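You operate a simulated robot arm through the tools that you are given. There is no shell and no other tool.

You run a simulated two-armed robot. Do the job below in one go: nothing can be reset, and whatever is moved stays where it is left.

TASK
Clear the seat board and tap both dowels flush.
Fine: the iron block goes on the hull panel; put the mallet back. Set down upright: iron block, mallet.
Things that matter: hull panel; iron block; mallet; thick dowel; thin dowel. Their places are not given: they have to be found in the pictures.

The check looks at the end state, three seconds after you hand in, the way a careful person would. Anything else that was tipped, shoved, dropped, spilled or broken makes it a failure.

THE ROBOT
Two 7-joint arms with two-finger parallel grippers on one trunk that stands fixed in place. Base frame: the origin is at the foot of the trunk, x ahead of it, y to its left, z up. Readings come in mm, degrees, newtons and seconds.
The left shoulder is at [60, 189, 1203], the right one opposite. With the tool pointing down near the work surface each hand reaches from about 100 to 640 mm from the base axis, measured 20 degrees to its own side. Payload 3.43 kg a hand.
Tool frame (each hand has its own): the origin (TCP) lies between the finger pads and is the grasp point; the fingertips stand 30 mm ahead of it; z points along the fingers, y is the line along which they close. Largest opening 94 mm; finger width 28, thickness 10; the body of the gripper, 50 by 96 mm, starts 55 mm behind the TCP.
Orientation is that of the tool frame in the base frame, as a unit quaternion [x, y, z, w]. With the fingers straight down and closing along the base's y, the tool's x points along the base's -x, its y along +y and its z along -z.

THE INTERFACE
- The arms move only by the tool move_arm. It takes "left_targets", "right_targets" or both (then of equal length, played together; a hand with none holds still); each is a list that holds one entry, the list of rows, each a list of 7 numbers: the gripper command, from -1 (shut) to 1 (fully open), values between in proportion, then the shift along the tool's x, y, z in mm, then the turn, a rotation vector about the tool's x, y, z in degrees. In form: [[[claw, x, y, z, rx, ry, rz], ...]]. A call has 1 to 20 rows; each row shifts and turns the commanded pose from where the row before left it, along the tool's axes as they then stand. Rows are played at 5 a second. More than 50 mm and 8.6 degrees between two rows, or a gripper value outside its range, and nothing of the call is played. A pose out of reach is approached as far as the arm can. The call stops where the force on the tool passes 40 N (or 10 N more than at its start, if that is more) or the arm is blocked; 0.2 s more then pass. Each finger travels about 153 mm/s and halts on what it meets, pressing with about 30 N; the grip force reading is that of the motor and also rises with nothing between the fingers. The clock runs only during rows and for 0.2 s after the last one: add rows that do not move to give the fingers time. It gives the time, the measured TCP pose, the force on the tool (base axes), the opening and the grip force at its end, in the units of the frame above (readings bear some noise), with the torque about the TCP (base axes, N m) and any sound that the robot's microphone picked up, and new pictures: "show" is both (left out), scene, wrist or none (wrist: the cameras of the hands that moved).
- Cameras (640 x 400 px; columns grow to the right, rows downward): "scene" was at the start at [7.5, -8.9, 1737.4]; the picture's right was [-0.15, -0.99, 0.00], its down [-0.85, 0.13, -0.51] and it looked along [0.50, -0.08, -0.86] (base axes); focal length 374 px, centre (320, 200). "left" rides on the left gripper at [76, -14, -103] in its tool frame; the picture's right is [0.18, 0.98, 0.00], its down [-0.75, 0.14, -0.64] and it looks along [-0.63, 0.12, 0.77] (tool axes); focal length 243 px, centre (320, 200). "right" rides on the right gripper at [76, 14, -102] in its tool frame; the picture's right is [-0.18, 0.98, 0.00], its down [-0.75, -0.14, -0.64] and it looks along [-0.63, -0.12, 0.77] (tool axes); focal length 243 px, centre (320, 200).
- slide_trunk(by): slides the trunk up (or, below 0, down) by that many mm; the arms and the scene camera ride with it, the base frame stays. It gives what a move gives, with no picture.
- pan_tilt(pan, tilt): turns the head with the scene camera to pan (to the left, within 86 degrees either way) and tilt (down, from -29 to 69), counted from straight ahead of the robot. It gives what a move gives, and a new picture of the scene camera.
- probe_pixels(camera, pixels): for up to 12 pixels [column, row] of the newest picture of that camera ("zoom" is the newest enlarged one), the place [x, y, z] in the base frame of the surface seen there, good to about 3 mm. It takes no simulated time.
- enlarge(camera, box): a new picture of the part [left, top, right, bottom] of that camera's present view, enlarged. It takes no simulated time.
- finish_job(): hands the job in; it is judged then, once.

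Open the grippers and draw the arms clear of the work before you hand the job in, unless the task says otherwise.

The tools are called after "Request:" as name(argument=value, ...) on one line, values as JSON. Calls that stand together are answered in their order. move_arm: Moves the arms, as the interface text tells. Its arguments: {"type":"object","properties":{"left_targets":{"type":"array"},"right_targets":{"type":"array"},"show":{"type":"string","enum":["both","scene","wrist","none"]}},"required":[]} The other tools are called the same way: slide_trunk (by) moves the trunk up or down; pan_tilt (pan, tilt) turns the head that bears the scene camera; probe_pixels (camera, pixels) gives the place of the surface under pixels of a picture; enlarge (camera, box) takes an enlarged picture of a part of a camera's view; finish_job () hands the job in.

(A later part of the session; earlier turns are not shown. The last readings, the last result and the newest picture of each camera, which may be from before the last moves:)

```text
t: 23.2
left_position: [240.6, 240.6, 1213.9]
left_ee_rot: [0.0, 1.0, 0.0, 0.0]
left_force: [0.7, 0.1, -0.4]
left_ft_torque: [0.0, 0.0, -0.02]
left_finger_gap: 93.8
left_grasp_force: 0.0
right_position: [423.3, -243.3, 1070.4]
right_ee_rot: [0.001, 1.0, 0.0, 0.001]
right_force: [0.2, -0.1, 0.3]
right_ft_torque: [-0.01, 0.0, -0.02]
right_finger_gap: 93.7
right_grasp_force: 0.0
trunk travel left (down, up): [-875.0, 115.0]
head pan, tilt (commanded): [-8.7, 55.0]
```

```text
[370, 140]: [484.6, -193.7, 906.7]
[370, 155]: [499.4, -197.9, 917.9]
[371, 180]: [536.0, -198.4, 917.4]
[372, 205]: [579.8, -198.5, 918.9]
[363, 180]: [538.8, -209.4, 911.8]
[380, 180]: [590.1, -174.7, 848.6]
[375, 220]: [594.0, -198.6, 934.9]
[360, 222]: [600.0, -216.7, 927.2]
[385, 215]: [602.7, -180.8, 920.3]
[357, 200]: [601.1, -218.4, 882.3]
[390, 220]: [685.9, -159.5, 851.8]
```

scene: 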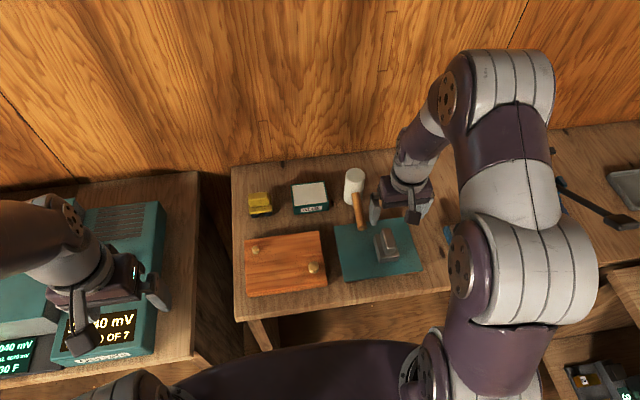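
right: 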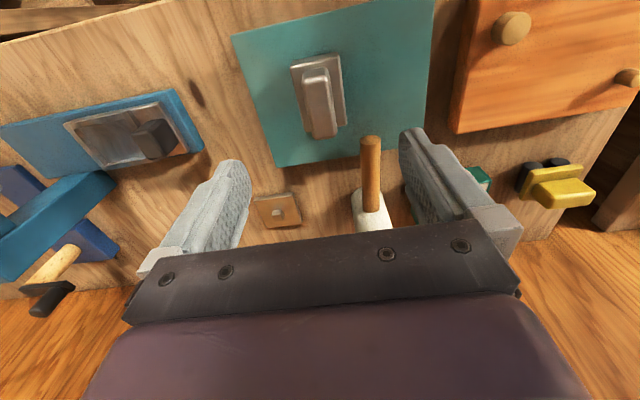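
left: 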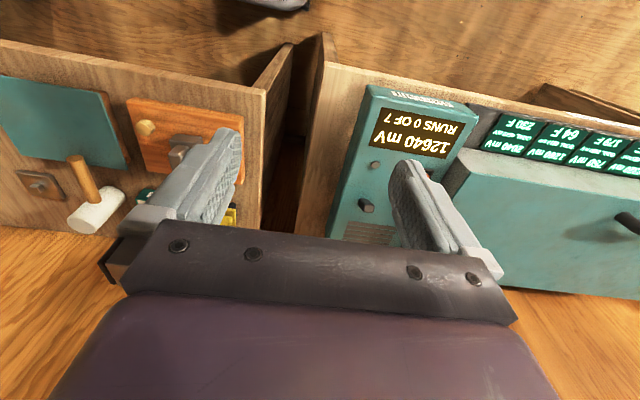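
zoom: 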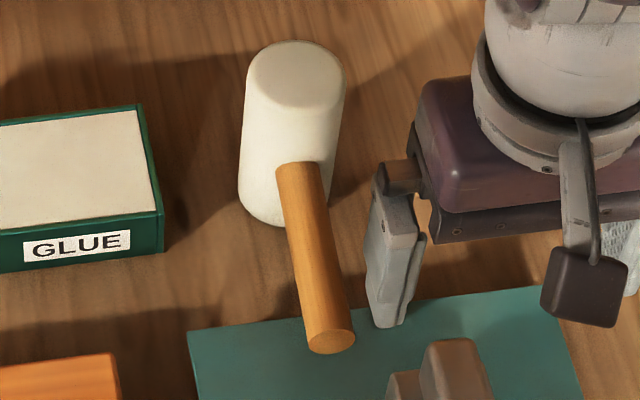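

The mallet's head is an upright cylinder about 47 mm across, centred near (621,-199), spanning z 847–957. Its handle runs toward −x at z≈904 and y≈-196. Gripping the head from above would put the striking force right under the palm, so I'll first test whether the hand can reach above it at a safe height.

Request:
move_arm(right_targets=[[[1, -20, 4, -30, 0, 0, 0], [1, -40, 9, 0, 0, 0, 0], [1, -40, 9, 0, 0, 0, 0], [1, -40, 9, 0, 0, 0, 0], [1, -40, 9, 0, 0, 0, 0], [1, -18, 4, 0, 0, 0, 0], [1, 0, 0, 0, 0, 0, 0], [1, 0, 0, 0, 0, 0, 0]]], show="both")

```text
t: 25.0
left_position: [241.5, 241.5, 1215.0]
left_ee_rot: [0.0, 1.0, 0.0, 0.0]
left_force: [-0.4, 0.3, 0.0]
left_ft_torque: [0.0, 0.0, 0.03]
left_finger_gap: 94.1
left_grasp_force: 0.2
right_position: [601.2, -201.2, 1090.7]
right_ee_rot: [0.002, 1.0, 0.001, 0.001]
right_force: [-0.6, -0.8, 0.1]
right_ft_torque: [-0.02, -0.02, 0.03]
right_finger_gap: 94.2
right_grasp_force: 0.1
right hand out of reach, approached as far as the arm can: row 5, 6
trunk travel left (down, up): [-875.0, 115.0]
head pan, tilt (commanded): [-8.7, 55.0]
```

scene: 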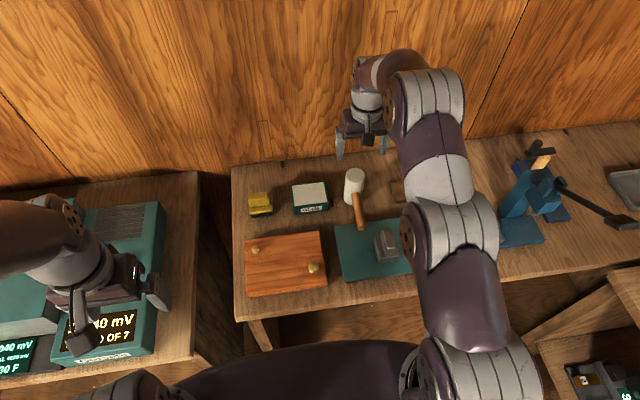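
right: 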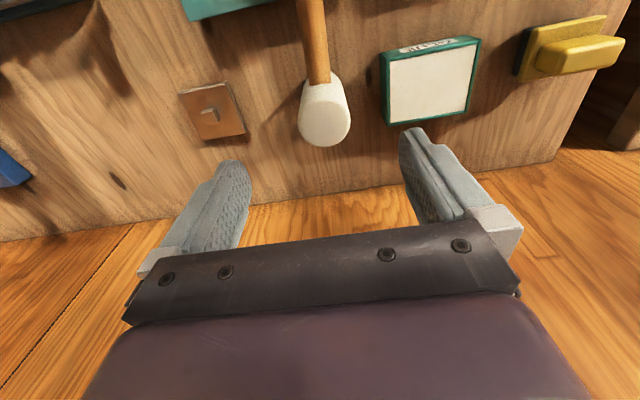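

The hand got to x=601 at z≈1091, short of 621. The reach may grow lower down, so I'll go down 65 mm with the fingertips still above the head and check.

Request:
move_arm(right_targets=[[[1, 0, 0, 25, 0, 0, 0], [1, 0, 0, 25, 0, 0, 0], [1, 0, 0, 20, 0, 0, 0], [1, 0, 0, 0, 0, 0, 0], [1, 0, 0, 0, 0, 0, 0]]], show="wrist")

```text
t: 26.2
left_position: [242.5, 241.5, 1215.2]
left_ee_rot: [-0.001, 1.0, 0.0, 0.0]
left_force: [-0.4, 0.1, 0.3]
left_ft_torque: [-0.01, -0.01, 0.02]
left_finger_gap: 94.2
left_grasp_force: 0.1
right_position: [598.9, -200.1, 1022.5]
right_ee_rot: [0.001, 1.0, -0.002, 0.0]
right_force: [0.4, 0.1, 0.4]
right_ft_torque: [-0.04, 0.01, 0.0]
right_finger_gap: 93.6
right_grasp_force: 0.0
trunk travel left (down, up): [-875.0, 115.0]
head pan, tilt (commanded): [-8.7, 55.0]
```

right: 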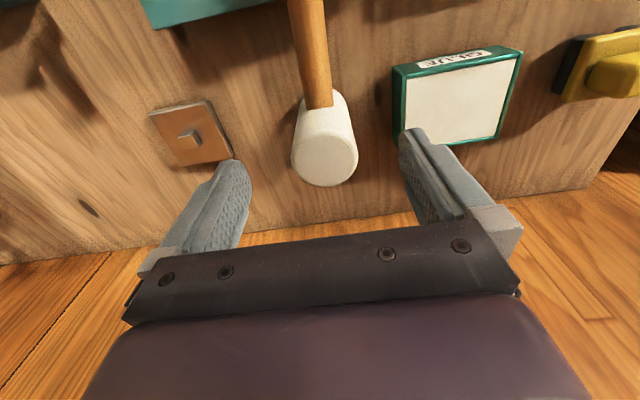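

The command was clipped at x=600. At this height I'll try pushing 22 mm further forward.

Request:
move_arm(right_targets=[[[1, -11, 0, 0, 0, 0, 0], [1, -11, 0, 0, 0, 0, 0], [1, 0, 0, 0, 0, 0, 0], [1, 0, 0, 0, 0, 0, 0]]], show="both")

```text
t: 27.2
left_position: [241.3, 241.0, 1214.7]
left_ee_rot: [0.0, 1.0, 0.0, 0.0]
left_force: [-0.8, -0.5, -0.1]
left_ft_torque: [0.0, 0.0, 0.0]
left_finger_gap: 94.3
left_grasp_force: 0.0
right_position: [618.1, -200.7, 1020.7]
right_ee_rot: [0.001, 1.0, 0.0, 0.002]
right_force: [0.3, 0.3, 0.8]
right_ft_torque: [0.01, -0.01, -0.02]
right_finger_gap: 93.9
right_grasp_force: 0.0
right hand out of reach, approached as far as the arm can: row 2
trunk travel left (down, up): [-875.0, 115.0]
head pan, tilt (commanded): [-8.7, 55.0]
```

scene: 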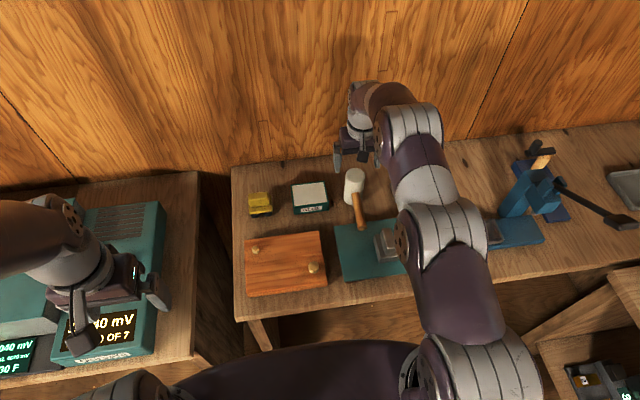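
right: 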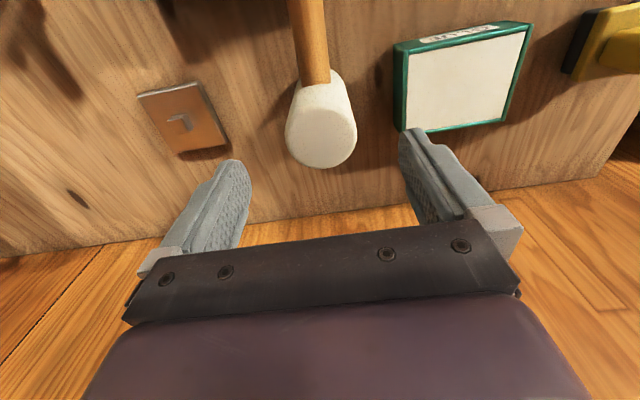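

The hand now reaches x≈618, and by geometry it should reach about 625 lower down, which is just enough. I'll probe the mallet head in the current wrist view for its exact centre.

Request:
enlarge(camera="right", box=[240, 40, 420, 190])

Request:
probe_pixels(camera="right", pixels=[[322, 137], [292, 137], [350, 133], [321, 112], [323, 160], [300, 95], [340, 88], [315, 60], [303, 60], [327, 58]])

```text
2.67 times, centred on (330, 115) of right
```

zoom: 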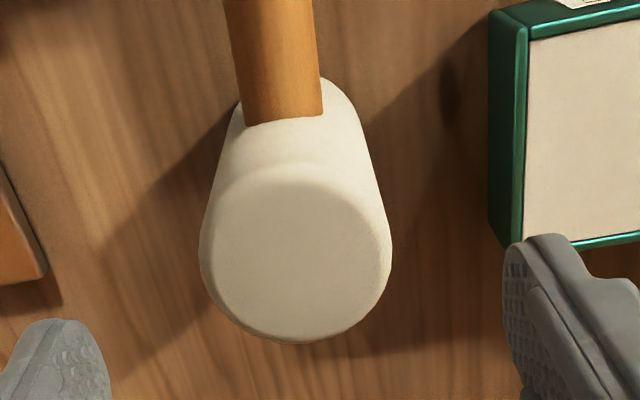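

```text
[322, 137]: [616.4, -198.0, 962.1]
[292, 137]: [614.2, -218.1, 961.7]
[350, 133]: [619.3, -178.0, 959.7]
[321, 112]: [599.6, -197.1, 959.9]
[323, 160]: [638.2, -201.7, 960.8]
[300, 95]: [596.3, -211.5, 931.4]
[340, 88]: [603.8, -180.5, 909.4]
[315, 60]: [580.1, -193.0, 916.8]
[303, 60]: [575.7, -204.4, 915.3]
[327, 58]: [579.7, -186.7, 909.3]
```

The head centre comes out at about (618,-198.5). Before descending with open fingers, I'll check the clearance to the glue box on the left and the small plate on the right.

Request:
probe_pixels(camera="right", pixels=[[397, 60], [399, 100], [401, 118], [428, 133], [407, 63], [226, 145], [205, 85], [390, 125]])

```text
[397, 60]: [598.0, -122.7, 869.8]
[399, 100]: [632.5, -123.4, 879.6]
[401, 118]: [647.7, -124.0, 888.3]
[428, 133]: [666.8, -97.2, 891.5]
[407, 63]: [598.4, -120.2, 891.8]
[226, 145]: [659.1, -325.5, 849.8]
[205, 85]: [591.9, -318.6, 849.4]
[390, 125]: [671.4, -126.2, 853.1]
```

The clearances are fine: glue box face at y≈-124, plate edge at ≈-320. I'll narrow the opening to about 80 mm and descend over the head to TCP z≈915.

Request:
move_arm(right_targets=[[[0.7, 0, 1.5, 0, 0, 0, 0], [0.7, 0, 0, 25, 0, 0, 0], [0.7, 0, 0, 25, 0, 0, 0], [0.7, 0, 0, 25, 0, 0, 0], [0.7, 0, 0, 20, 0, 0, 0], [0.7, 0, 0, 11, 0, 0, 0], [0.7, 0, 0, 0, 0, 0, 0], [0.7, 0, 0, 0, 0, 0, 0]]], show="both")

```text
t: 29.0
left_position: [240.9, 241.9, 1214.5]
left_ee_rot: [0.0, 1.0, 0.0, 0.0]
left_force: [0.9, 0.4, -0.3]
left_ft_torque: [0.01, 0.03, 0.02]
left_finger_gap: 94.0
left_grasp_force: 0.1
right_position: [617.7, -199.7, 914.2]
right_ee_rot: [0.001, 1.0, 0.0, 0.0]
right_force: [0.1, 0.1, -0.2]
right_ft_torque: [-0.02, 0.0, 0.03]
right_finger_gap: 80.0
right_grasp_force: 0.1
trunk travel left (down, up): [-875.0, 115.0]
head pan, tilt (commanded): [-8.7, 55.0]
```

scene: 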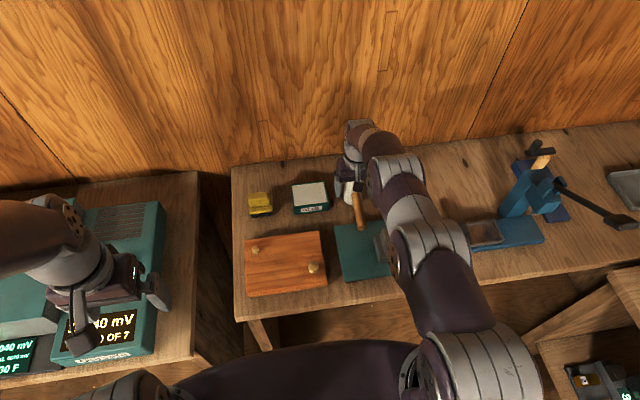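
right: 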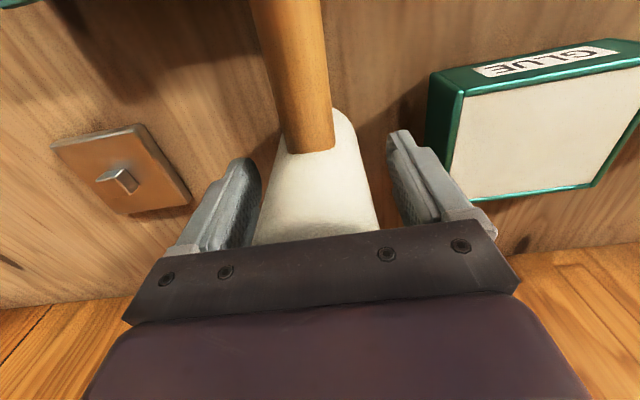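

The fingers flank the head evenly (left finger at (240,200), right at (410,180)). I'll creep down until the palm nearly touches the head's top.

Request:
move_arm(right_targets=[[[0.7, 0, 0.7, 3, 0, 0, 0], [0.7, 0, 0, 3, 0, 0, 0], [0.7, 0, 0, 0, 0, 0, 0]]], show="none")

Request:
move_arm(right_targets=[[[0.7, 0, 0, 1, 0, 0, 0], [0.7, 0, 0, 1, 0, 0, 0], [0.7, 0, 0, 0, 0, 0, 0]]], show="none")

```text
t: 29.8
left_position: [240.1, 240.8, 1214.9]
left_ee_rot: [0.001, 1.0, 0.0, -0.001]
left_force: [0.1, -0.4, -1.0]
left_ft_torque: [-0.02, 0.0, 0.0]
left_finger_gap: 94.2
left_grasp_force: 0.0
right_position: [617.9, -198.0, 909.5]
right_ee_rot: [0.001, 1.0, -0.001, 0.002]
right_force: [-0.1, -0.1, 0.2]
right_ft_torque: [0.0, 0.0, -0.01]
right_finger_gap: 80.3
right_grasp_force: 0.2
trunk travel left (down, up): [-875.0, 115.0]
head pan, tilt (commanded): [-8.7, 55.0]
```

```text
t: 30.6
left_position: [240.9, 242.1, 1213.7]
left_ee_rot: [0.0, 1.0, 0.0, 0.0]
left_force: [-0.2, 0.4, -0.1]
left_ft_torque: [-0.01, 0.02, -0.01]
left_finger_gap: 93.8
left_grasp_force: 0.1
right_position: [617.3, -198.4, 906.5]
right_ee_rot: [0.001, 1.0, 0.0, 0.001]
right_force: [0.9, 1.1, -0.3]
right_ft_torque: [0.0, 0.02, -0.02]
right_finger_gap: 80.1
right_grasp_force: 0.1
trunk travel left (down, up): [-875.0, 115.0]
head pan, tilt (commanded): [-8.7, 55.0]
```

There's no contact yet at z≈906.5. I'll go down 1 mm at a time and watch for the palm touching the head top.

Request:
move_arm(right_targets=[[[0.7, 0, 0, 1, 0, 0, 0], [0.7, 0, 0, 0.5, 0, 0, 0], [0.7, 0, 0, 0, 0, 0, 0]]], show="none")

Request:
move_arm(right_targets=[[[0.7, 0, 0, 1, 0, 0, 0], [0.7, 0, 0, 0, 0, 0, 0]]], show="none")

```text
t: 31.4
left_position: [240.4, 240.4, 1214.5]
left_ee_rot: [0.0, 1.0, 0.0, 0.0]
left_force: [0.8, 0.8, 0.1]
left_ft_torque: [0.0, 0.0, -0.01]
left_finger_gap: 94.0
left_grasp_force: 0.0
right_position: [618.1, -197.3, 905.9]
right_ee_rot: [0.001, 1.0, -0.001, 0.002]
right_force: [-0.8, -0.2, -1.1]
right_ft_torque: [0.01, -0.01, -0.02]
right_finger_gap: 80.0
right_grasp_force: 0.2
trunk travel left (down, up): [-875.0, 115.0]
head pan, tilt (commanded): [-8.7, 55.0]
```

```text
t: 32.0
left_position: [240.6, 241.0, 1214.6]
left_ee_rot: [0.0, 1.0, 0.0, 0.0]
left_force: [0.2, 0.6, -0.1]
left_ft_torque: [-0.02, 0.0, -0.04]
left_finger_gap: 94.2
left_grasp_force: 0.1
right_position: [616.5, -197.9, 906.4]
right_ee_rot: [0.001, 1.0, 0.0, 0.001]
right_force: [0.9, -0.1, 0.4]
right_ft_torque: [0.02, -0.01, 0.0]
right_finger_gap: 80.2
right_grasp_force: 0.1
trunk travel left (down, up): [-875.0, 115.0]
head pan, tilt (commanded): [-8.7, 55.0]
```

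Forces are still about zero. I'll go one more mm down, then close.

Request:
move_arm(right_targets=[[[0.7, 0, 0, 1, 0, 0, 0], [0.7, 0, 0, 0, 0, 0, 0], [0.7, 0, 0, 0, 0, 0, 0]]], show="none")

```text
t: 32.8
left_position: [240.2, 242.4, 1214.5]
left_ee_rot: [0.0, 1.0, 0.001, 0.0]
left_force: [-0.1, 0.4, 0.7]
left_ft_torque: [0.0, -0.05, 0.01]
left_finger_gap: 94.0
left_grasp_force: 0.0
right_position: [615.8, -197.4, 905.6]
right_ee_rot: [0.001, 1.0, 0.0, 0.003]
right_force: [1.9, 0.3, 8.0]
right_ft_torque: [0.05, 0.13, 0.03]
right_finger_gap: 79.9
right_grasp_force: 0.1
trunk travel left (down, up): [-875.0, 115.0]
head pan, tilt (commanded): [-8.7, 55.0]
```

The palm just touched the head top (8 N up), so I'll back off 0.7 mm and close the fingers on the head.

Request:
move_arm(right_targets=[[[0.7, 0, 0, -0.7, 0, 0, 0], [0.3, 0, 0, 0, 0, 0, 0], [0.1, 0, 0, 0, 0, 0, 0], [-1, 0, 0, 0, 0, 0, 0], [-1, 0, 0, 0, 0, 0, 0], [-1, 0, 0, 0, 0, 0, 0]]], show="wrist")

```text
t: 34.2
left_position: [240.1, 239.6, 1214.8]
left_ee_rot: [0.0, 1.0, 0.0, 0.0]
left_force: [-0.2, -0.4, 0.1]
left_ft_torque: [0.01, -0.03, 0.03]
left_finger_gap: 94.0
left_grasp_force: 0.1
right_position: [616.6, -199.6, 905.8]
right_ee_rot: [0.001, 1.0, 0.0, 0.002]
right_force: [7.5, -14.7, 16.7]
right_ft_torque: [-0.51, -0.09, 0.14]
right_finger_gap: 56.1
right_grasp_force: 30.4
trunk travel left (down, up): [-875.0, 115.0]
head pan, tilt (commanded): [-8.7, 55.0]
```

right: 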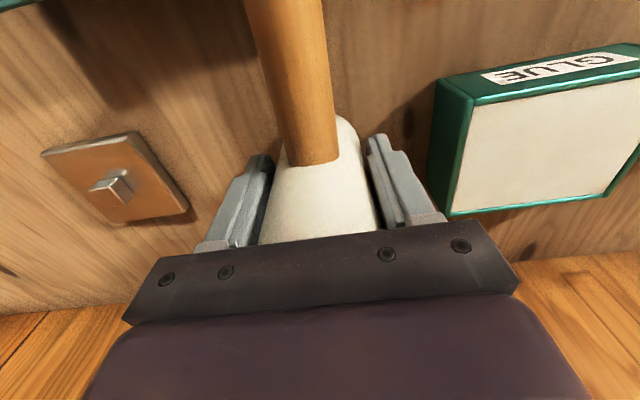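

The fingers hold the head (gap 56, 30 N) with a −15 N side load, so the mallet centre is slightly to −y. I'll shift 1.5 mm that way to relax it and then lift gently.

Request:
move_arm(right_targets=[[[-1, 0, -1.5, -0.5, 0, 0, 0], [-1, 0, 0, 0, 0, 0, 0], [-1, 0, 0, 0, 0, 0, 0]]], show="none")

```text
t: 35.0
left_position: [241.0, 240.3, 1214.7]
left_ee_rot: [0.0, 1.0, 0.0, 0.0]
left_force: [0.6, 0.2, -0.1]
left_ft_torque: [-0.01, 0.01, 0.02]
left_finger_gap: 94.1
left_grasp_force: 0.0
right_position: [616.7, -199.5, 905.1]
right_ee_rot: [0.0, 1.0, 0.0, 0.001]
right_force: [9.0, -5.5, 11.7]
right_ft_torque: [-0.08, -0.32, -0.11]
right_finger_gap: 55.8
right_grasp_force: 29.9
right hand out of reach, approached as far as the arm can: row 1
trunk travel left (down, up): [-875.0, 115.0]
head pan, tilt (commanded): [-8.7, 55.0]
```

The side load has dropped to −5 N. I'll note the pick-up pose (616.6,-199.5,905) and lift the mallet slowly.

Request:
move_arm(right_targets=[[[-1, 0, 0, -2, 0, 0, 0], [-1, 0, 0, -4, 0, 0, 0], [-1, 0, 0, -6, 0, 0, 0], [-1, 0, 0, -8, 0, 0, 0], [-1, 0, 0, 0, 0, 0, 0], [-1, 0, 0, 0, 0, 0, 0]]], show="both")

```text
t: 36.4
left_position: [241.2, 241.2, 1214.6]
left_ee_rot: [0.0, 1.0, 0.0, 0.0]
left_force: [0.7, 0.9, 0.8]
left_ft_torque: [0.02, -0.01, 0.0]
left_finger_gap: 93.8
left_grasp_force: 0.0
right_position: [616.1, -198.5, 925.1]
right_ee_rot: [0.001, 1.0, 0.0, 0.0]
right_force: [0.4, 0.3, -3.8]
right_ft_torque: [0.0, 0.0, -0.02]
right_finger_gap: 56.3
right_grasp_force: 29.8
trunk travel left (down, up): [-875.0, 115.0]
head pan, tilt (commanded): [-8.7, 55.0]
```

scene: 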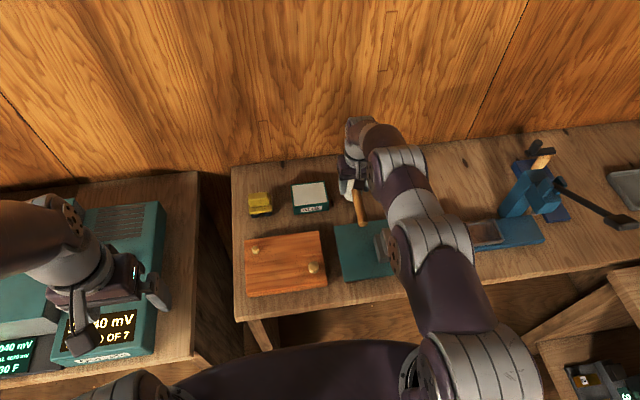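
right: 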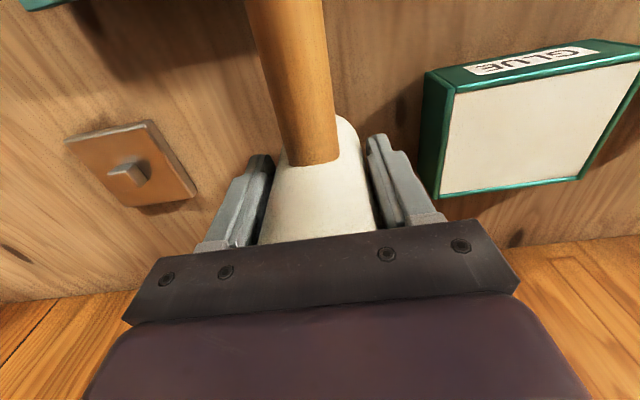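

The mallet is lifted level (3.8 N, no torque), with its face about 57 mm below the TCP. I'll raise it and carry it over the thick dowel at about (406,-52).

Request:
move_arm(right_targets=[[[-1, 0, 0, -35, 0, 0, 0], [-1, 0, 0, -35, 0, 0, 0], [-1, 0, 0, -35, 0, 0, 0], [-1, 35, 24.5, 0, 0, 0, 0], [-1, 35, 24.5, 0, 0, 0, 0], [-1, 35, 24.5, 0, 0, 0, 0], [-1, 35, 24.5, 0, 0, 0, 0], [-1, 35, 24.5, 0, 0, 0, 0], [-1, 35, 24.5, 0, 0, 0, 0], [-1, 0, 0, 0, 0, 0, 0], [-1, 0, 0, 0, 0, 0, 0]]], show="both")

```text
t: 38.8
left_position: [241.3, 242.1, 1213.6]
left_ee_rot: [0.0, 1.0, 0.0, 0.0]
left_force: [-0.3, 0.5, 0.2]
left_ft_torque: [0.02, 0.01, 0.04]
left_finger_gap: 94.0
left_grasp_force: 0.1
right_position: [402.6, -54.1, 1028.4]
right_ee_rot: [0.001, 1.0, 0.0, 0.0]
right_force: [0.5, 0.5, -2.4]
right_ft_torque: [0.0, -0.01, 0.0]
right_finger_gap: 56.0
right_grasp_force: 29.7
trunk travel left (down, up): [-875.0, 115.0]
head pan, tilt (commanded): [-8.7, 55.0]
```

scene: 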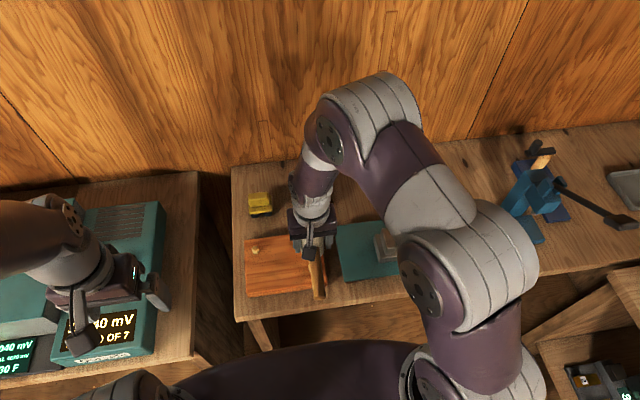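
right: 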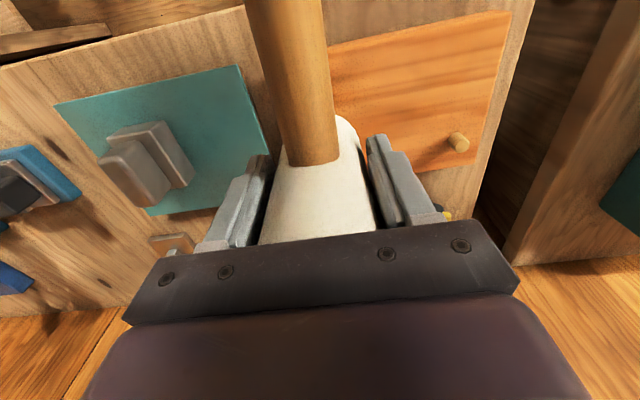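

The mallet is above the thick dowel. I'll nudge it to (405,-53), lower it until the face is about 15 mm above the dowel top, and take a left-wrist view as well.

Request:
move_arm(right_targets=[[[-1, -3, 1, 20, 0, 0, 0], [-1, 0, 0, 20, 0, 0, 0], [-1, 0, 0, 16, 0, 0, 0], [-1, 0, 0, 0, 0, 0, 0], [-1, 0, 0, 0, 0, 0, 0]]], left_targets=[[[1, 0, 0, 0, 0, 0, 0], [1, 0, 0, 0, 0, 0, 0], [1, 0, 0, 0, 0, 0, 0], [1, 0, 0, 0, 0, 0, 0], [1, 0, 0, 0, 0, 0, 0]]], show="both")

```text
t: 40.0
left_position: [241.0, 241.9, 1213.8]
left_ee_rot: [0.001, 1.0, -0.001, -0.001]
left_force: [0.3, 1.5, 0.4]
left_ft_torque: [0.01, 0.0, 0.0]
left_finger_gap: 93.8
left_grasp_force: 0.0
right_position: [407.6, -52.2, 972.1]
right_ee_rot: [0.001, 1.0, 0.0, 0.001]
right_force: [-0.3, 0.6, -3.1]
right_ft_torque: [0.0, 0.01, -0.04]
right_finger_gap: 56.3
right_grasp_force: 29.9
trunk travel left (down, up): [-875.0, 115.0]
head pan, tilt (commanded): [-8.7, 55.0]
```

scene: 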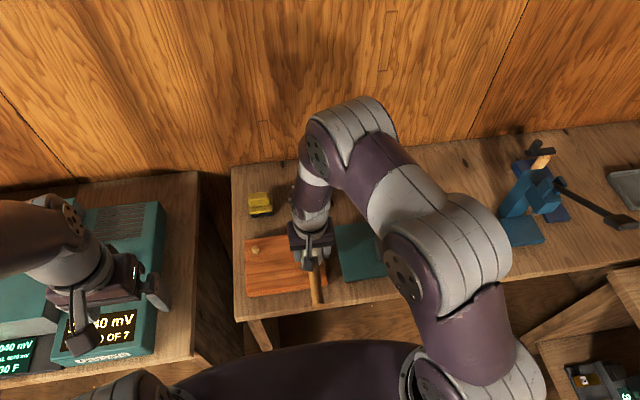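
right: 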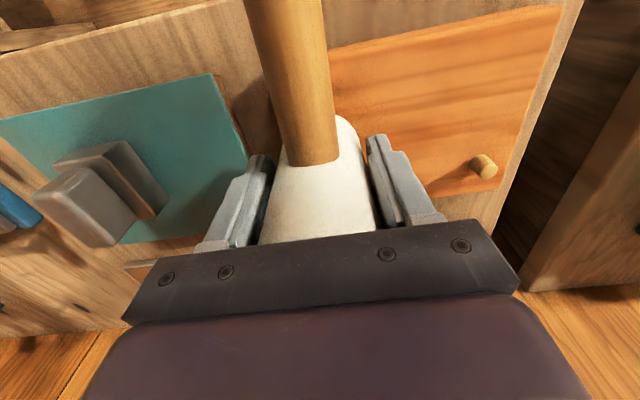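
left: 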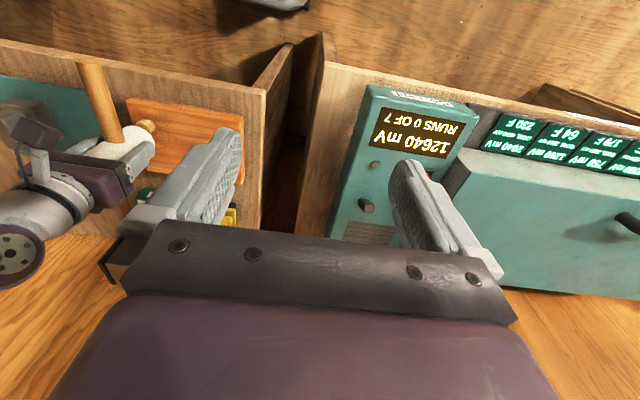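

The dowel peeks out at (147,126) in the left wrist view, so I'll enlarge that to check the alignment.

Request:
enlarge(camera="left", box=[60, 60, 250, 200])

Request:
enlarge(camera="scene", box=[235, 210, 345, 310])

```text
2.86 times, centred on (155, 130) of left
```

zoom: 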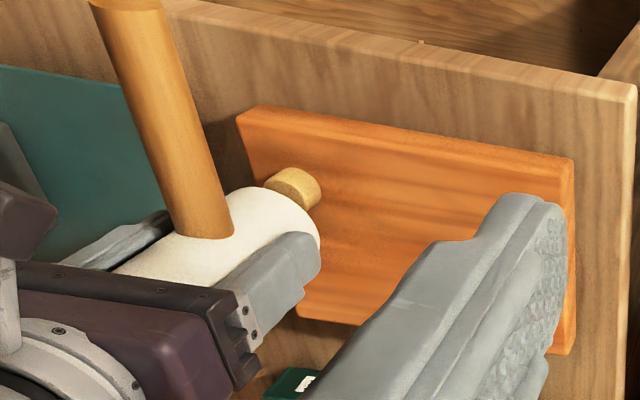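

```text
4.00 times, centred on (290, 260) of scene
```

zoom: 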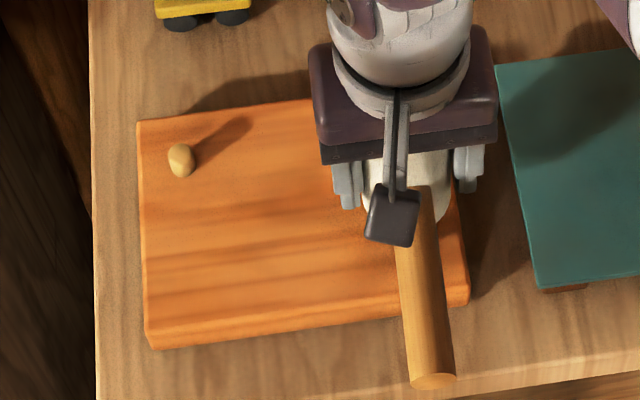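

By my projection the dowel matches (405,-53) and the mallet face centre is at about zoom (277,215). I'll zoom in closer to verify the dowel's outline.

Request:
enlarge(camera="left", box=[105, 95, 185, 145])

Request:
probe_pixels(camera="left", pixels=[[144, 125], [148, 123], [140, 121], [151, 127], [146, 120], [152, 132]])

```text
8.00 times, centred on (145, 120) of left
```

zoom: 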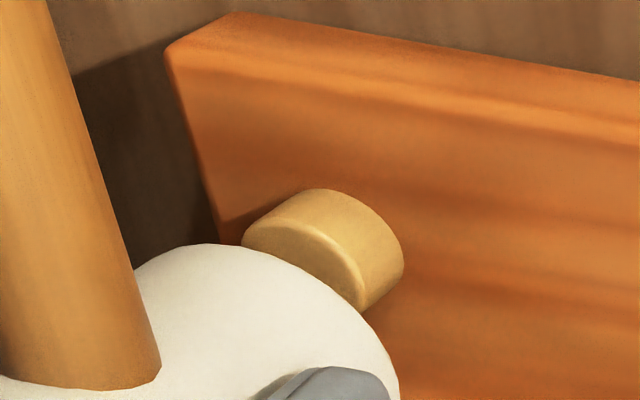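

```text
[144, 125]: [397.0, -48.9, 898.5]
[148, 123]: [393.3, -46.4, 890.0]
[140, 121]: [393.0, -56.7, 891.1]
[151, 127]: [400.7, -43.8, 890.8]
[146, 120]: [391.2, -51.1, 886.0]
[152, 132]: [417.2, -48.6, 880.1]
```

The wrist and scene measurements agree that the head-to-dowel offset is about 214.5 mm in x and 146 mm in y, so the TCP should be at (402,-53.5). I'll correct by (−5.5,−1.3) and then lower gently to make first contact.

Request:
move_arm(right_targets=[[[-1, 5.5, -1.3, 0, 0, 0, 0], [-1, 0, 0, 0, 0, 0, 0], [-1, 0, 0, 5, 0, 0, 0], [-1, 0, 0, 5, 0, 0, 0], [-1, 0, 0, 4, 0, 0, 0], [-1, 0, 0, 3, 0, 0, 0], [-1, 0, 0, 2, 0, 0, 0], [-1, 0, 0, 0, 0, 0, 0]]], show="none")

```text
t: 41.8
left_position: [241.0, 241.2, 1214.5]
left_ee_rot: [0.0, 1.0, 0.0, 0.0]
left_force: [0.3, -0.3, 0.1]
left_ft_torque: [0.01, -0.03, 0.0]
left_finger_gap: 94.2
left_grasp_force: 0.1
right_position: [404.1, -51.5, 953.5]
right_ee_rot: [0.001, 1.0, 0.0, 0.0]
right_force: [0.4, -0.7, -3.5]
right_ft_torque: [-0.01, -0.03, -0.01]
right_finger_gap: 56.2
right_grasp_force: 29.7
trunk travel left (down, up): [-875.0, 115.0]
head pan, tilt (commanded): [-8.7, 55.0]
```

No contact yet at z≈953.5. I'll creep down further in 1.5 mm steps.

Request:
move_arm(right_targets=[[[-1, 1, -1, 1.5, 0, 0, 0], [-1, 0, 0, 1.5, 0, 0, 0], [-1, 0, 0, 1.5, 0, 0, 0], [-1, 0, 0, 0, 0, 0, 0]]], show="none")

```text
t: 42.8
left_position: [237.4, 240.1, 1213.8]
left_ee_rot: [0.0, 1.0, -0.001, 0.002]
left_force: [0.0, 0.5, -1.0]
left_ft_torque: [0.01, 0.01, -0.03]
left_finger_gap: 94.0
left_grasp_force: 0.1
right_position: [401.8, -52.8, 954.0]
right_ee_rot: [0.001, 1.0, 0.0, 0.005]
right_force: [-6.4, -5.1, 22.8]
right_ft_torque: [-0.29, 0.61, 0.04]
right_finger_gap: 56.2
right_grasp_force: 29.6
trunk travel left (down, up): [-875.0, 115.0]
head pan, tilt (commanded): [-8.7, 55.0]
stopped in row 4 (right hand): the force on the tool passed its limit at 41 N (the readings are from after the stop); the commanded pose is now the measured one
```

First contact is at z≈953, where the dowel held 41 N without moving, so it needs real taps. I'll raise 30 mm and strike down at a moderate speed.

Request:
move_arm(right_targets=[[[-1, 0, 0, -15, 0, 0, 0], [-1, 0, 0, -15, 0, 0, 0], [-1, 0, 0, 0, 0, 0, 0], [-1, 0, 0, 20, 0, 0, 0], [-1, 0, 0, 20, 0, 0, 0]]], show="wrist")

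```text
t: 44.0
left_position: [238.7, 240.8, 1214.9]
left_ee_rot: [0.0, 1.0, -0.001, 0.001]
left_force: [0.4, -0.4, 0.0]
left_ft_torque: [0.04, 0.01, 0.01]
left_finger_gap: 94.0
left_grasp_force: 0.1
right_position: [407.1, -52.2, 946.4]
right_ee_rot: [0.001, 1.0, 0.0, 0.005]
right_force: [-4.5, -0.1, 13.2]
right_ft_torque: [-0.07, 0.44, -0.02]
right_finger_gap: 56.0
right_grasp_force: 29.9
trunk travel left (down, up): [-875.0, 115.0]
head pan, tilt (commanded): [-8.7, 55.0]
stopped in row 5 (right hand): the force on the tool passed its limit at 58 N (the readings are from after the stop); the commanded pose is now the measured one
```

right: 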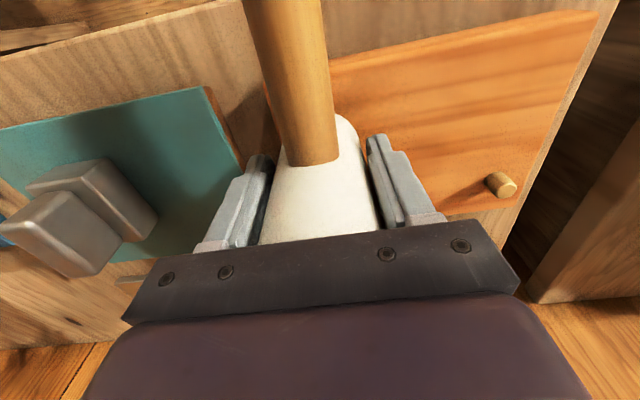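

The TCP is now at z 946.4, down about 7 mm from first contact, so the dowel seems to have moved in. I'll lift clear, correct the x drift and the small tilt, and inspect.

Request:
move_arm(right_targets=[[[-1, 0, 0, -15, 0, 0, 0], [-1, 4, -1, -15, 0, 0.55, 0], [-1, 0, 0, 0, 0, 0, 0], [-1, 0, 0, 0, 0, 0, 0]]], left_targets=[[[1, 0, 0, 0, 0, 0, 0], [1, 0, 0, 0, 0, 0, 0], [1, 0, 0, 0, 0, 0, 0], [1, 0, 0, 0, 0, 0, 0]]], show="wrist")

Request:
enlarge(camera="left", box=[85, 95, 185, 157])

```text
t: 45.0
left_position: [240.7, 239.9, 1213.9]
left_ee_rot: [0.0, 1.0, 0.0, 0.0]
left_force: [0.2, 0.3, 0.2]
left_ft_torque: [0.01, -0.01, -0.01]
left_finger_gap: 93.7
left_grasp_force: 0.0
right_position: [404.2, -53.9, 973.8]
right_ee_rot: [0.001, 1.0, 0.001, 0.001]
right_force: [-0.6, 0.1, -3.2]
right_ft_torque: [0.0, 0.0, 0.0]
right_finger_gap: 56.2
right_grasp_force: 30.5
trunk travel left (down, up): [-875.0, 115.0]
head pan, tilt (commanded): [-8.7, 55.0]
```

right: 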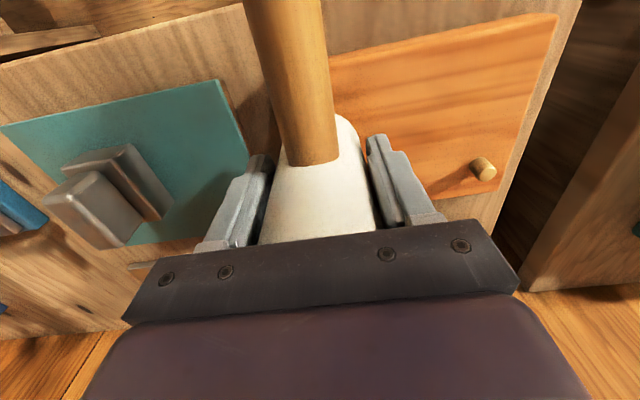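
left: 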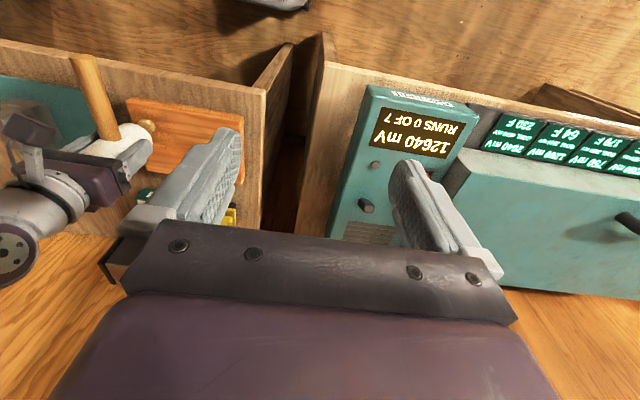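

```text
6.40 times, centred on (135, 126) of left
```

zoom: 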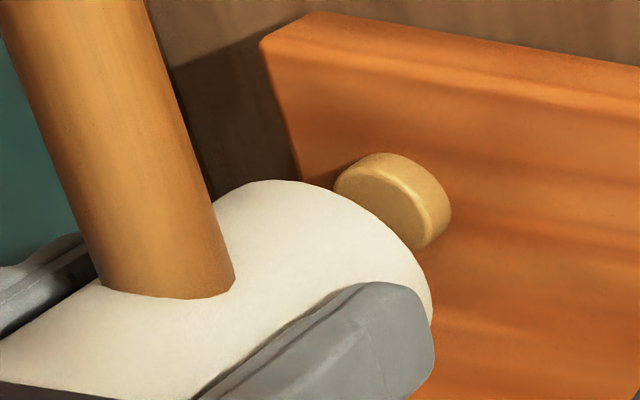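

The dowel stands noticeably lower now, and the head is still level. I'll strike again the same way.

Request:
move_arm(right_targets=[[[-1, 1, 0, 0, 0, 0, 0], [-1, 0, 0, 20, 0, 0, 0], [-1, 0, 0, 20, 0, 0, 0]]], show="none")

```text
t: 45.9
left_position: [238.5, 240.7, 1214.3]
left_ee_rot: [-0.001, 1.0, 0.0, 0.002]
left_force: [0.3, 0.1, -0.1]
left_ft_torque: [0.0, -0.02, 0.04]
left_finger_gap: 93.8
left_grasp_force: 0.1
right_position: [401.8, -52.9, 940.7]
right_ee_rot: [0.0, 1.0, 0.001, 0.0]
right_force: [-5.5, -0.6, 14.0]
right_ft_torque: [-0.09, 0.04, -0.01]
right_finger_gap: 56.1
right_grasp_force: 29.8
trunk travel left (down, up): [-875.0, 115.0]
head pan, tilt (commanded): [-8.7, 55.0]
stopped in row 3 (right hand): the force on the tool passed its limit at 48 N (the readings are from after the stop); the commanded pose is now the measured one
```

Down to 940.7 now, with about 5 mm left to the expected flush at ≈935.5. I'll raise and strike again.

Request:
move_arm(right_targets=[[[-1, 0, 0, -14, 0, 0, 0], [-1, 0, 0, -14, 0, 0, 0], [-1, 0, 0, 0, 0, 0, 0], [-1, 0, 0, 18, 0, 0, 0], [-1, 0, 0, 18, 0, 0, 0]]], show="none")

```text
t: 47.1
left_position: [238.9, 241.2, 1215.7]
left_ee_rot: [0.0, 1.0, 0.0, 0.001]
left_force: [1.1, 0.4, -0.7]
left_ft_torque: [0.02, 0.01, 0.02]
left_finger_gap: 94.2
left_grasp_force: 0.0
right_position: [401.0, -54.0, 940.3]
right_ee_rot: [0.0, 1.0, 0.001, 0.0]
right_force: [-6.8, -1.9, 16.9]
right_ft_torque: [-0.18, 0.05, -0.03]
right_finger_gap: 56.2
right_grasp_force: 31.0
trunk travel left (down, up): [-875.0, 115.0]
head pan, tilt (commanded): [-8.7, 55.0]
stopped in row 5 (right hand): the force on the tool passed its limit at 72 N (the readings are from after the stop); the commanded pose is now the measured one
```

A harder 72 N hit gave almost no advance (940.3). I'll lift and look at whether it's flush.

Request:
move_arm(right_targets=[[[-1, 0, 0, -25, 0, 0, 0], [-1, 0, 0, -35, 0, 0, 0], [-1, -20, -20, -30, 0, 0, 0], [-1, -30, -30, 0, 0, 0, 0], [-1, 0, 0, 0, 0, 0, 0]]], left_targets=[[[1, 0, 0, 0, 0, 0, 0], [1, 0, 0, 0, 0, 0, 0], [1, 0, 0, 0, 0, 0, 0], [1, 0, 0, 0, 0, 0, 0], [1, 0, 0, 0, 0, 0, 0]]], show="both")

Request:
enlarge(camera="left", box=[105, 85, 265, 185])

Request:
enlarge(camera="scene", box=[240, 222, 336, 302])

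```text
t: 48.3
left_position: [239.6, 242.8, 1213.8]
left_ee_rot: [0.0, 1.0, 0.0, 0.0]
left_force: [-0.2, 0.5, 1.0]
left_ft_torque: [0.0, -0.01, -0.01]
left_finger_gap: 93.9
left_grasp_force: 0.1
right_position: [453.4, -103.3, 1030.2]
right_ee_rot: [0.0, 1.0, 0.001, 0.0]
right_force: [0.1, -0.3, -2.8]
right_ft_torque: [0.0, 0.01, 0.01]
right_finger_gap: 56.3
right_grasp_force: 30.1
trunk travel left (down, up): [-875.0, 115.0]
head pan, tilt (commanded): [-8.7, 55.0]
```

scene: 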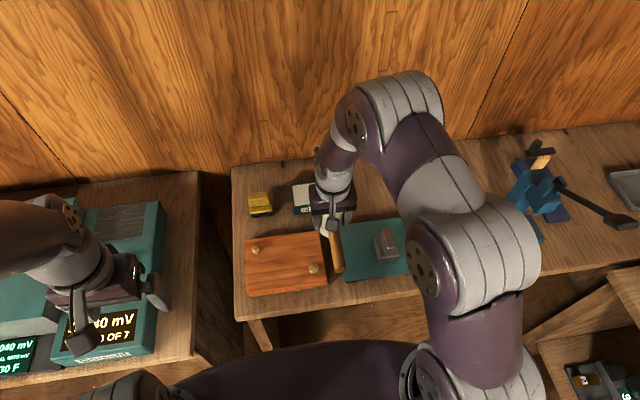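
right: 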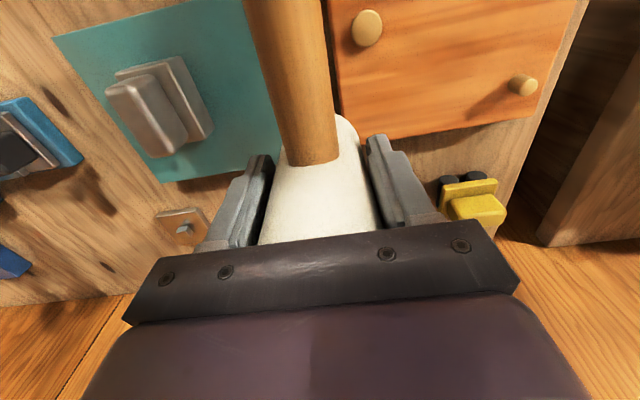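
left: 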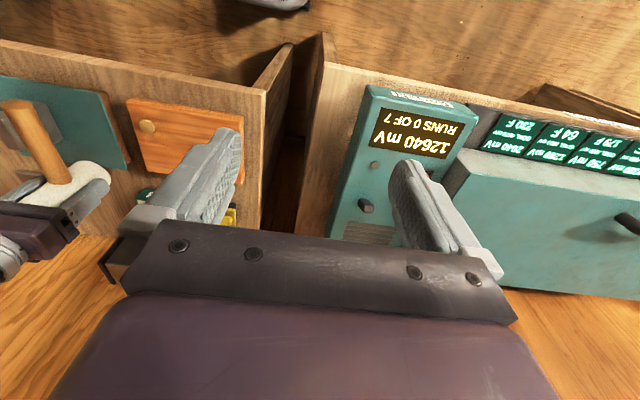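

```text
4.00 times, centred on (185, 135) of left
```

zoom: 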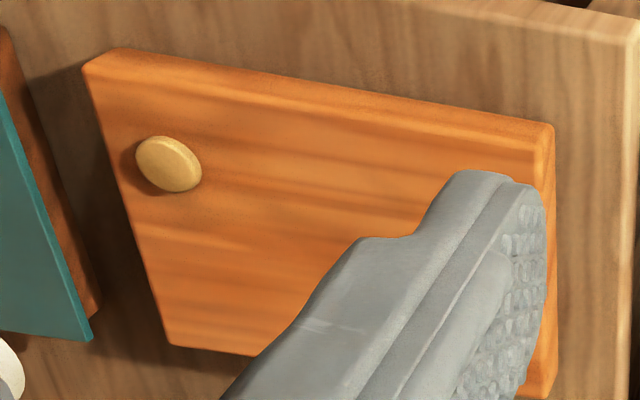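

```text
5.00 times, centred on (288, 262) of scene
```

zoom: 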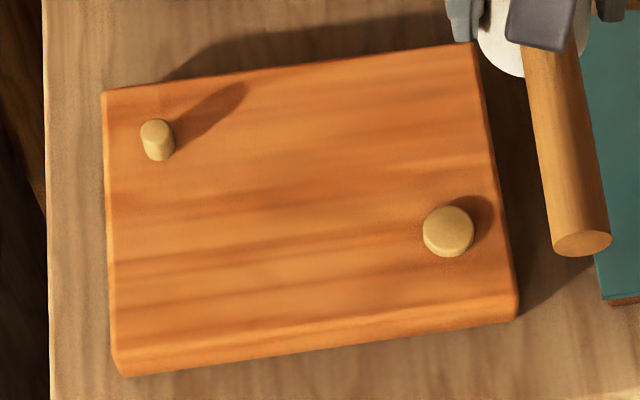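

The dowel is still a little proud. I'll probe its top and the board around it to measure how much.

Request:
probe_pixels(camera="zoom", pixels=[[447, 228], [435, 228], [460, 228], [447, 215], [400, 230], [447, 275], [490, 280], [400, 180], [155, 128], [190, 150], [130, 160], [155, 185]])

Request:
probe_pixels(camera="right", pixels=[[369, 28], [362, 28], [376, 28], [395, 35], [369, 65], [350, 60], [528, 86], [500, 80], [530, 110]])

Request:
probe_pixels(camera="left", pixels=[[146, 125], [149, 127], [143, 123], [160, 125], [146, 145], [138, 115], [170, 140]])

```text
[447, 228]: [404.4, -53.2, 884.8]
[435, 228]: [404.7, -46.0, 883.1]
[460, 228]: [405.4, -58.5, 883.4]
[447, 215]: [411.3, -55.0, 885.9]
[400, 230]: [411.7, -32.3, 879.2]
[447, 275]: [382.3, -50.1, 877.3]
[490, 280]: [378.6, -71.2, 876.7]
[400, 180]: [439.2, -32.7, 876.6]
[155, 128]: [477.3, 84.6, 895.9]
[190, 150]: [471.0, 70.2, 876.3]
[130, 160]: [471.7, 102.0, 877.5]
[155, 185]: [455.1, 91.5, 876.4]
```

```text
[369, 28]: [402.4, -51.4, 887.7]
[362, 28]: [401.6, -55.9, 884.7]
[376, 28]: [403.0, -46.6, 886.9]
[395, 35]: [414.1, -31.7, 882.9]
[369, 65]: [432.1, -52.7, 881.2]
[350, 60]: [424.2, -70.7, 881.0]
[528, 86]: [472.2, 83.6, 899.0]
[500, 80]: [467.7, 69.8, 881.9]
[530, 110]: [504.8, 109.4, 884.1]
```

```text
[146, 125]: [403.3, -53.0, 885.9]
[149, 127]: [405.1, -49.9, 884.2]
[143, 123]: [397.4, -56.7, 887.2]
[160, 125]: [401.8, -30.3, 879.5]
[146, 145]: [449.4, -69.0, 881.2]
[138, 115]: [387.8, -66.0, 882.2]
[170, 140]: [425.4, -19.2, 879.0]
```

The thick dowel is still about 6 mm proud at z≈885 over the board at ≈878. I'll return above it at (402,-53.5) and strike faster.

Request:
move_arm(right_targets=[[[-1, 26, 25, 0, 0, 0, 0], [-1, 25, 25, 0, 0, 0, 0], [-1, 0, 0, 30, 0, 0, 0], [-1, 0, 0, 25, 0, 0, 0], [-1, 0, 0, 0, 0, 0, 0], [-1, 0, 0, 0, 0, 0, 0]]], show="none")

```text
t: 49.7
left_position: [241.3, 241.4, 1215.1]
left_ee_rot: [0.0, 1.0, 0.0, -0.002]
left_force: [-0.1, -0.4, 1.1]
left_ft_torque: [0.02, 0.04, 0.01]
left_finger_gap: 93.9
left_grasp_force: 0.0
right_position: [402.6, -54.8, 973.9]
right_ee_rot: [0.001, 1.0, 0.001, -0.001]
right_force: [-0.4, -0.3, -2.9]
right_ft_torque: [0.0, 0.01, -0.01]
right_finger_gap: 56.3
right_grasp_force: 30.7
trunk travel left (down, up): [-875.0, 115.0]
head pan, tilt (commanded): [-8.7, 55.0]
```

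In position at (402.6,-54.8,973.9). Now I'll give a faster strike with 30 mm rows.

Request:
move_arm(right_targets=[[[-1, 0, 1, 0, 0, 0, 0], [-1, 0, 0, 30, 0, 0, 0], [-1, 0, 0, 20, 0, 0, 0]]], show="none")

```text
t: 50.5
left_position: [238.0, 241.1, 1214.8]
left_ee_rot: [0.0, 1.0, 0.0, 0.001]
left_force: [-0.6, 0.1, 0.0]
left_ft_torque: [0.0, 0.01, -0.02]
left_finger_gap: 94.2
left_grasp_force: 0.1
right_position: [402.1, -52.6, 935.4]
right_ee_rot: [0.001, 1.0, 0.001, -0.001]
right_force: [-5.5, -1.5, 8.8]
right_ft_torque: [-0.08, -0.06, -0.04]
right_finger_gap: 56.2
right_grasp_force: 30.0
trunk travel left (down, up): [-875.0, 115.0]
head pan, tilt (commanded): [-8.7, 55.0]
stopped in row 3 (right hand): the force on the tool passed its limit at 175 N (the readings are from after the stop); the commanded pose is now the measured one
```

The TCP is now at 935.4, which matches the expected flush height. I'll lift, swing clear and inspect.

Request:
move_arm(right_targets=[[[-1, 0, 0, -25, 0, 0, 0], [-1, 0, 0, -35, 0, 0, 0], [-1, -20, -20, -30, 0, 0, 0], [-1, -30, -30, 0, 0, 0, 0], [-1, 0, 0, 0, 0, 0, 0]]], left_targets=[[[1, 0, 0, 0, 0, 0, 0], [1, 0, 0, 0, 0, 0, 0], [1, 0, 0, 0, 0, 0, 0], [1, 0, 0, 0, 0, 0, 0], [1, 0, 0, 0, 0, 0, 0]]], show="wrist")

Request:
enlarge(camera="left", box=[115, 95, 195, 145])

Request:
enlarge(camera="scene", box=[285, 242, 349, 282])

```text
t: 51.7
left_position: [240.4, 241.8, 1214.1]
left_ee_rot: [0.001, 1.0, 0.0, -0.001]
left_force: [-0.7, -0.1, -0.1]
left_ft_torque: [0.0, -0.04, 0.0]
left_finger_gap: 94.0
left_grasp_force: 0.0
right_position: [451.8, -102.7, 1024.3]
right_ee_rot: [0.002, 1.0, 0.001, -0.001]
right_force: [0.8, -0.4, -2.3]
right_ft_torque: [-0.02, 0.0, 0.03]
right_finger_gap: 56.2
right_grasp_force: 29.9
trunk travel left (down, up): [-875.0, 115.0]
head pan, tilt (commanded): [-8.7, 55.0]
```

right: 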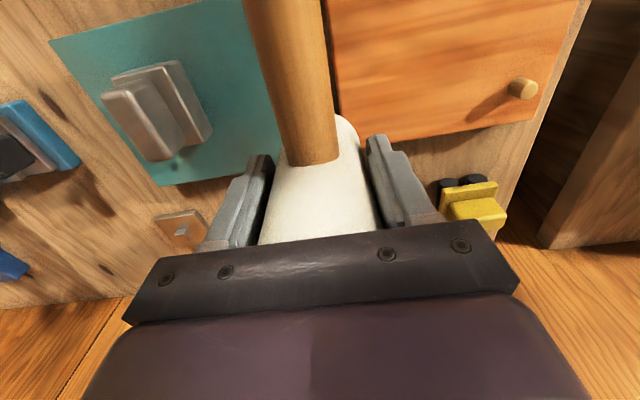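
left: 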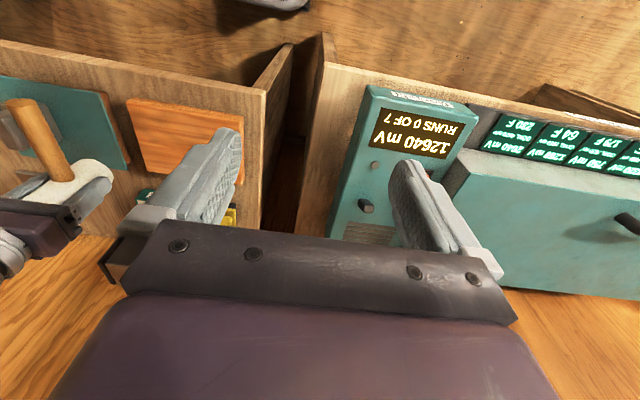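

```text
8.00 times, centred on (155, 120) of left
```

zoom: 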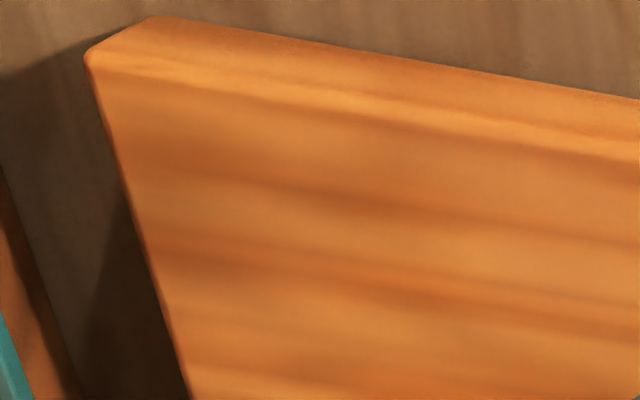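

```text
10.00 times, centred on (317, 262) of scene
```

zoom: 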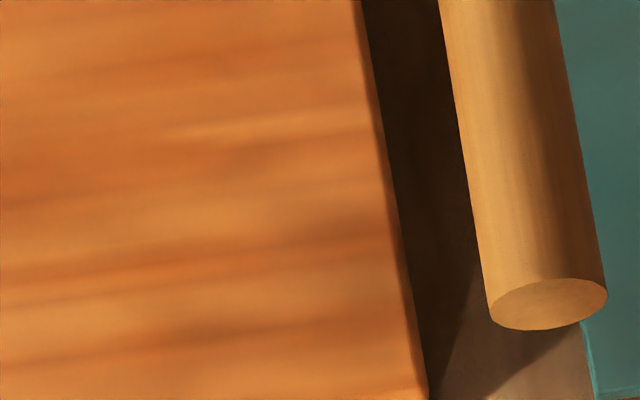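

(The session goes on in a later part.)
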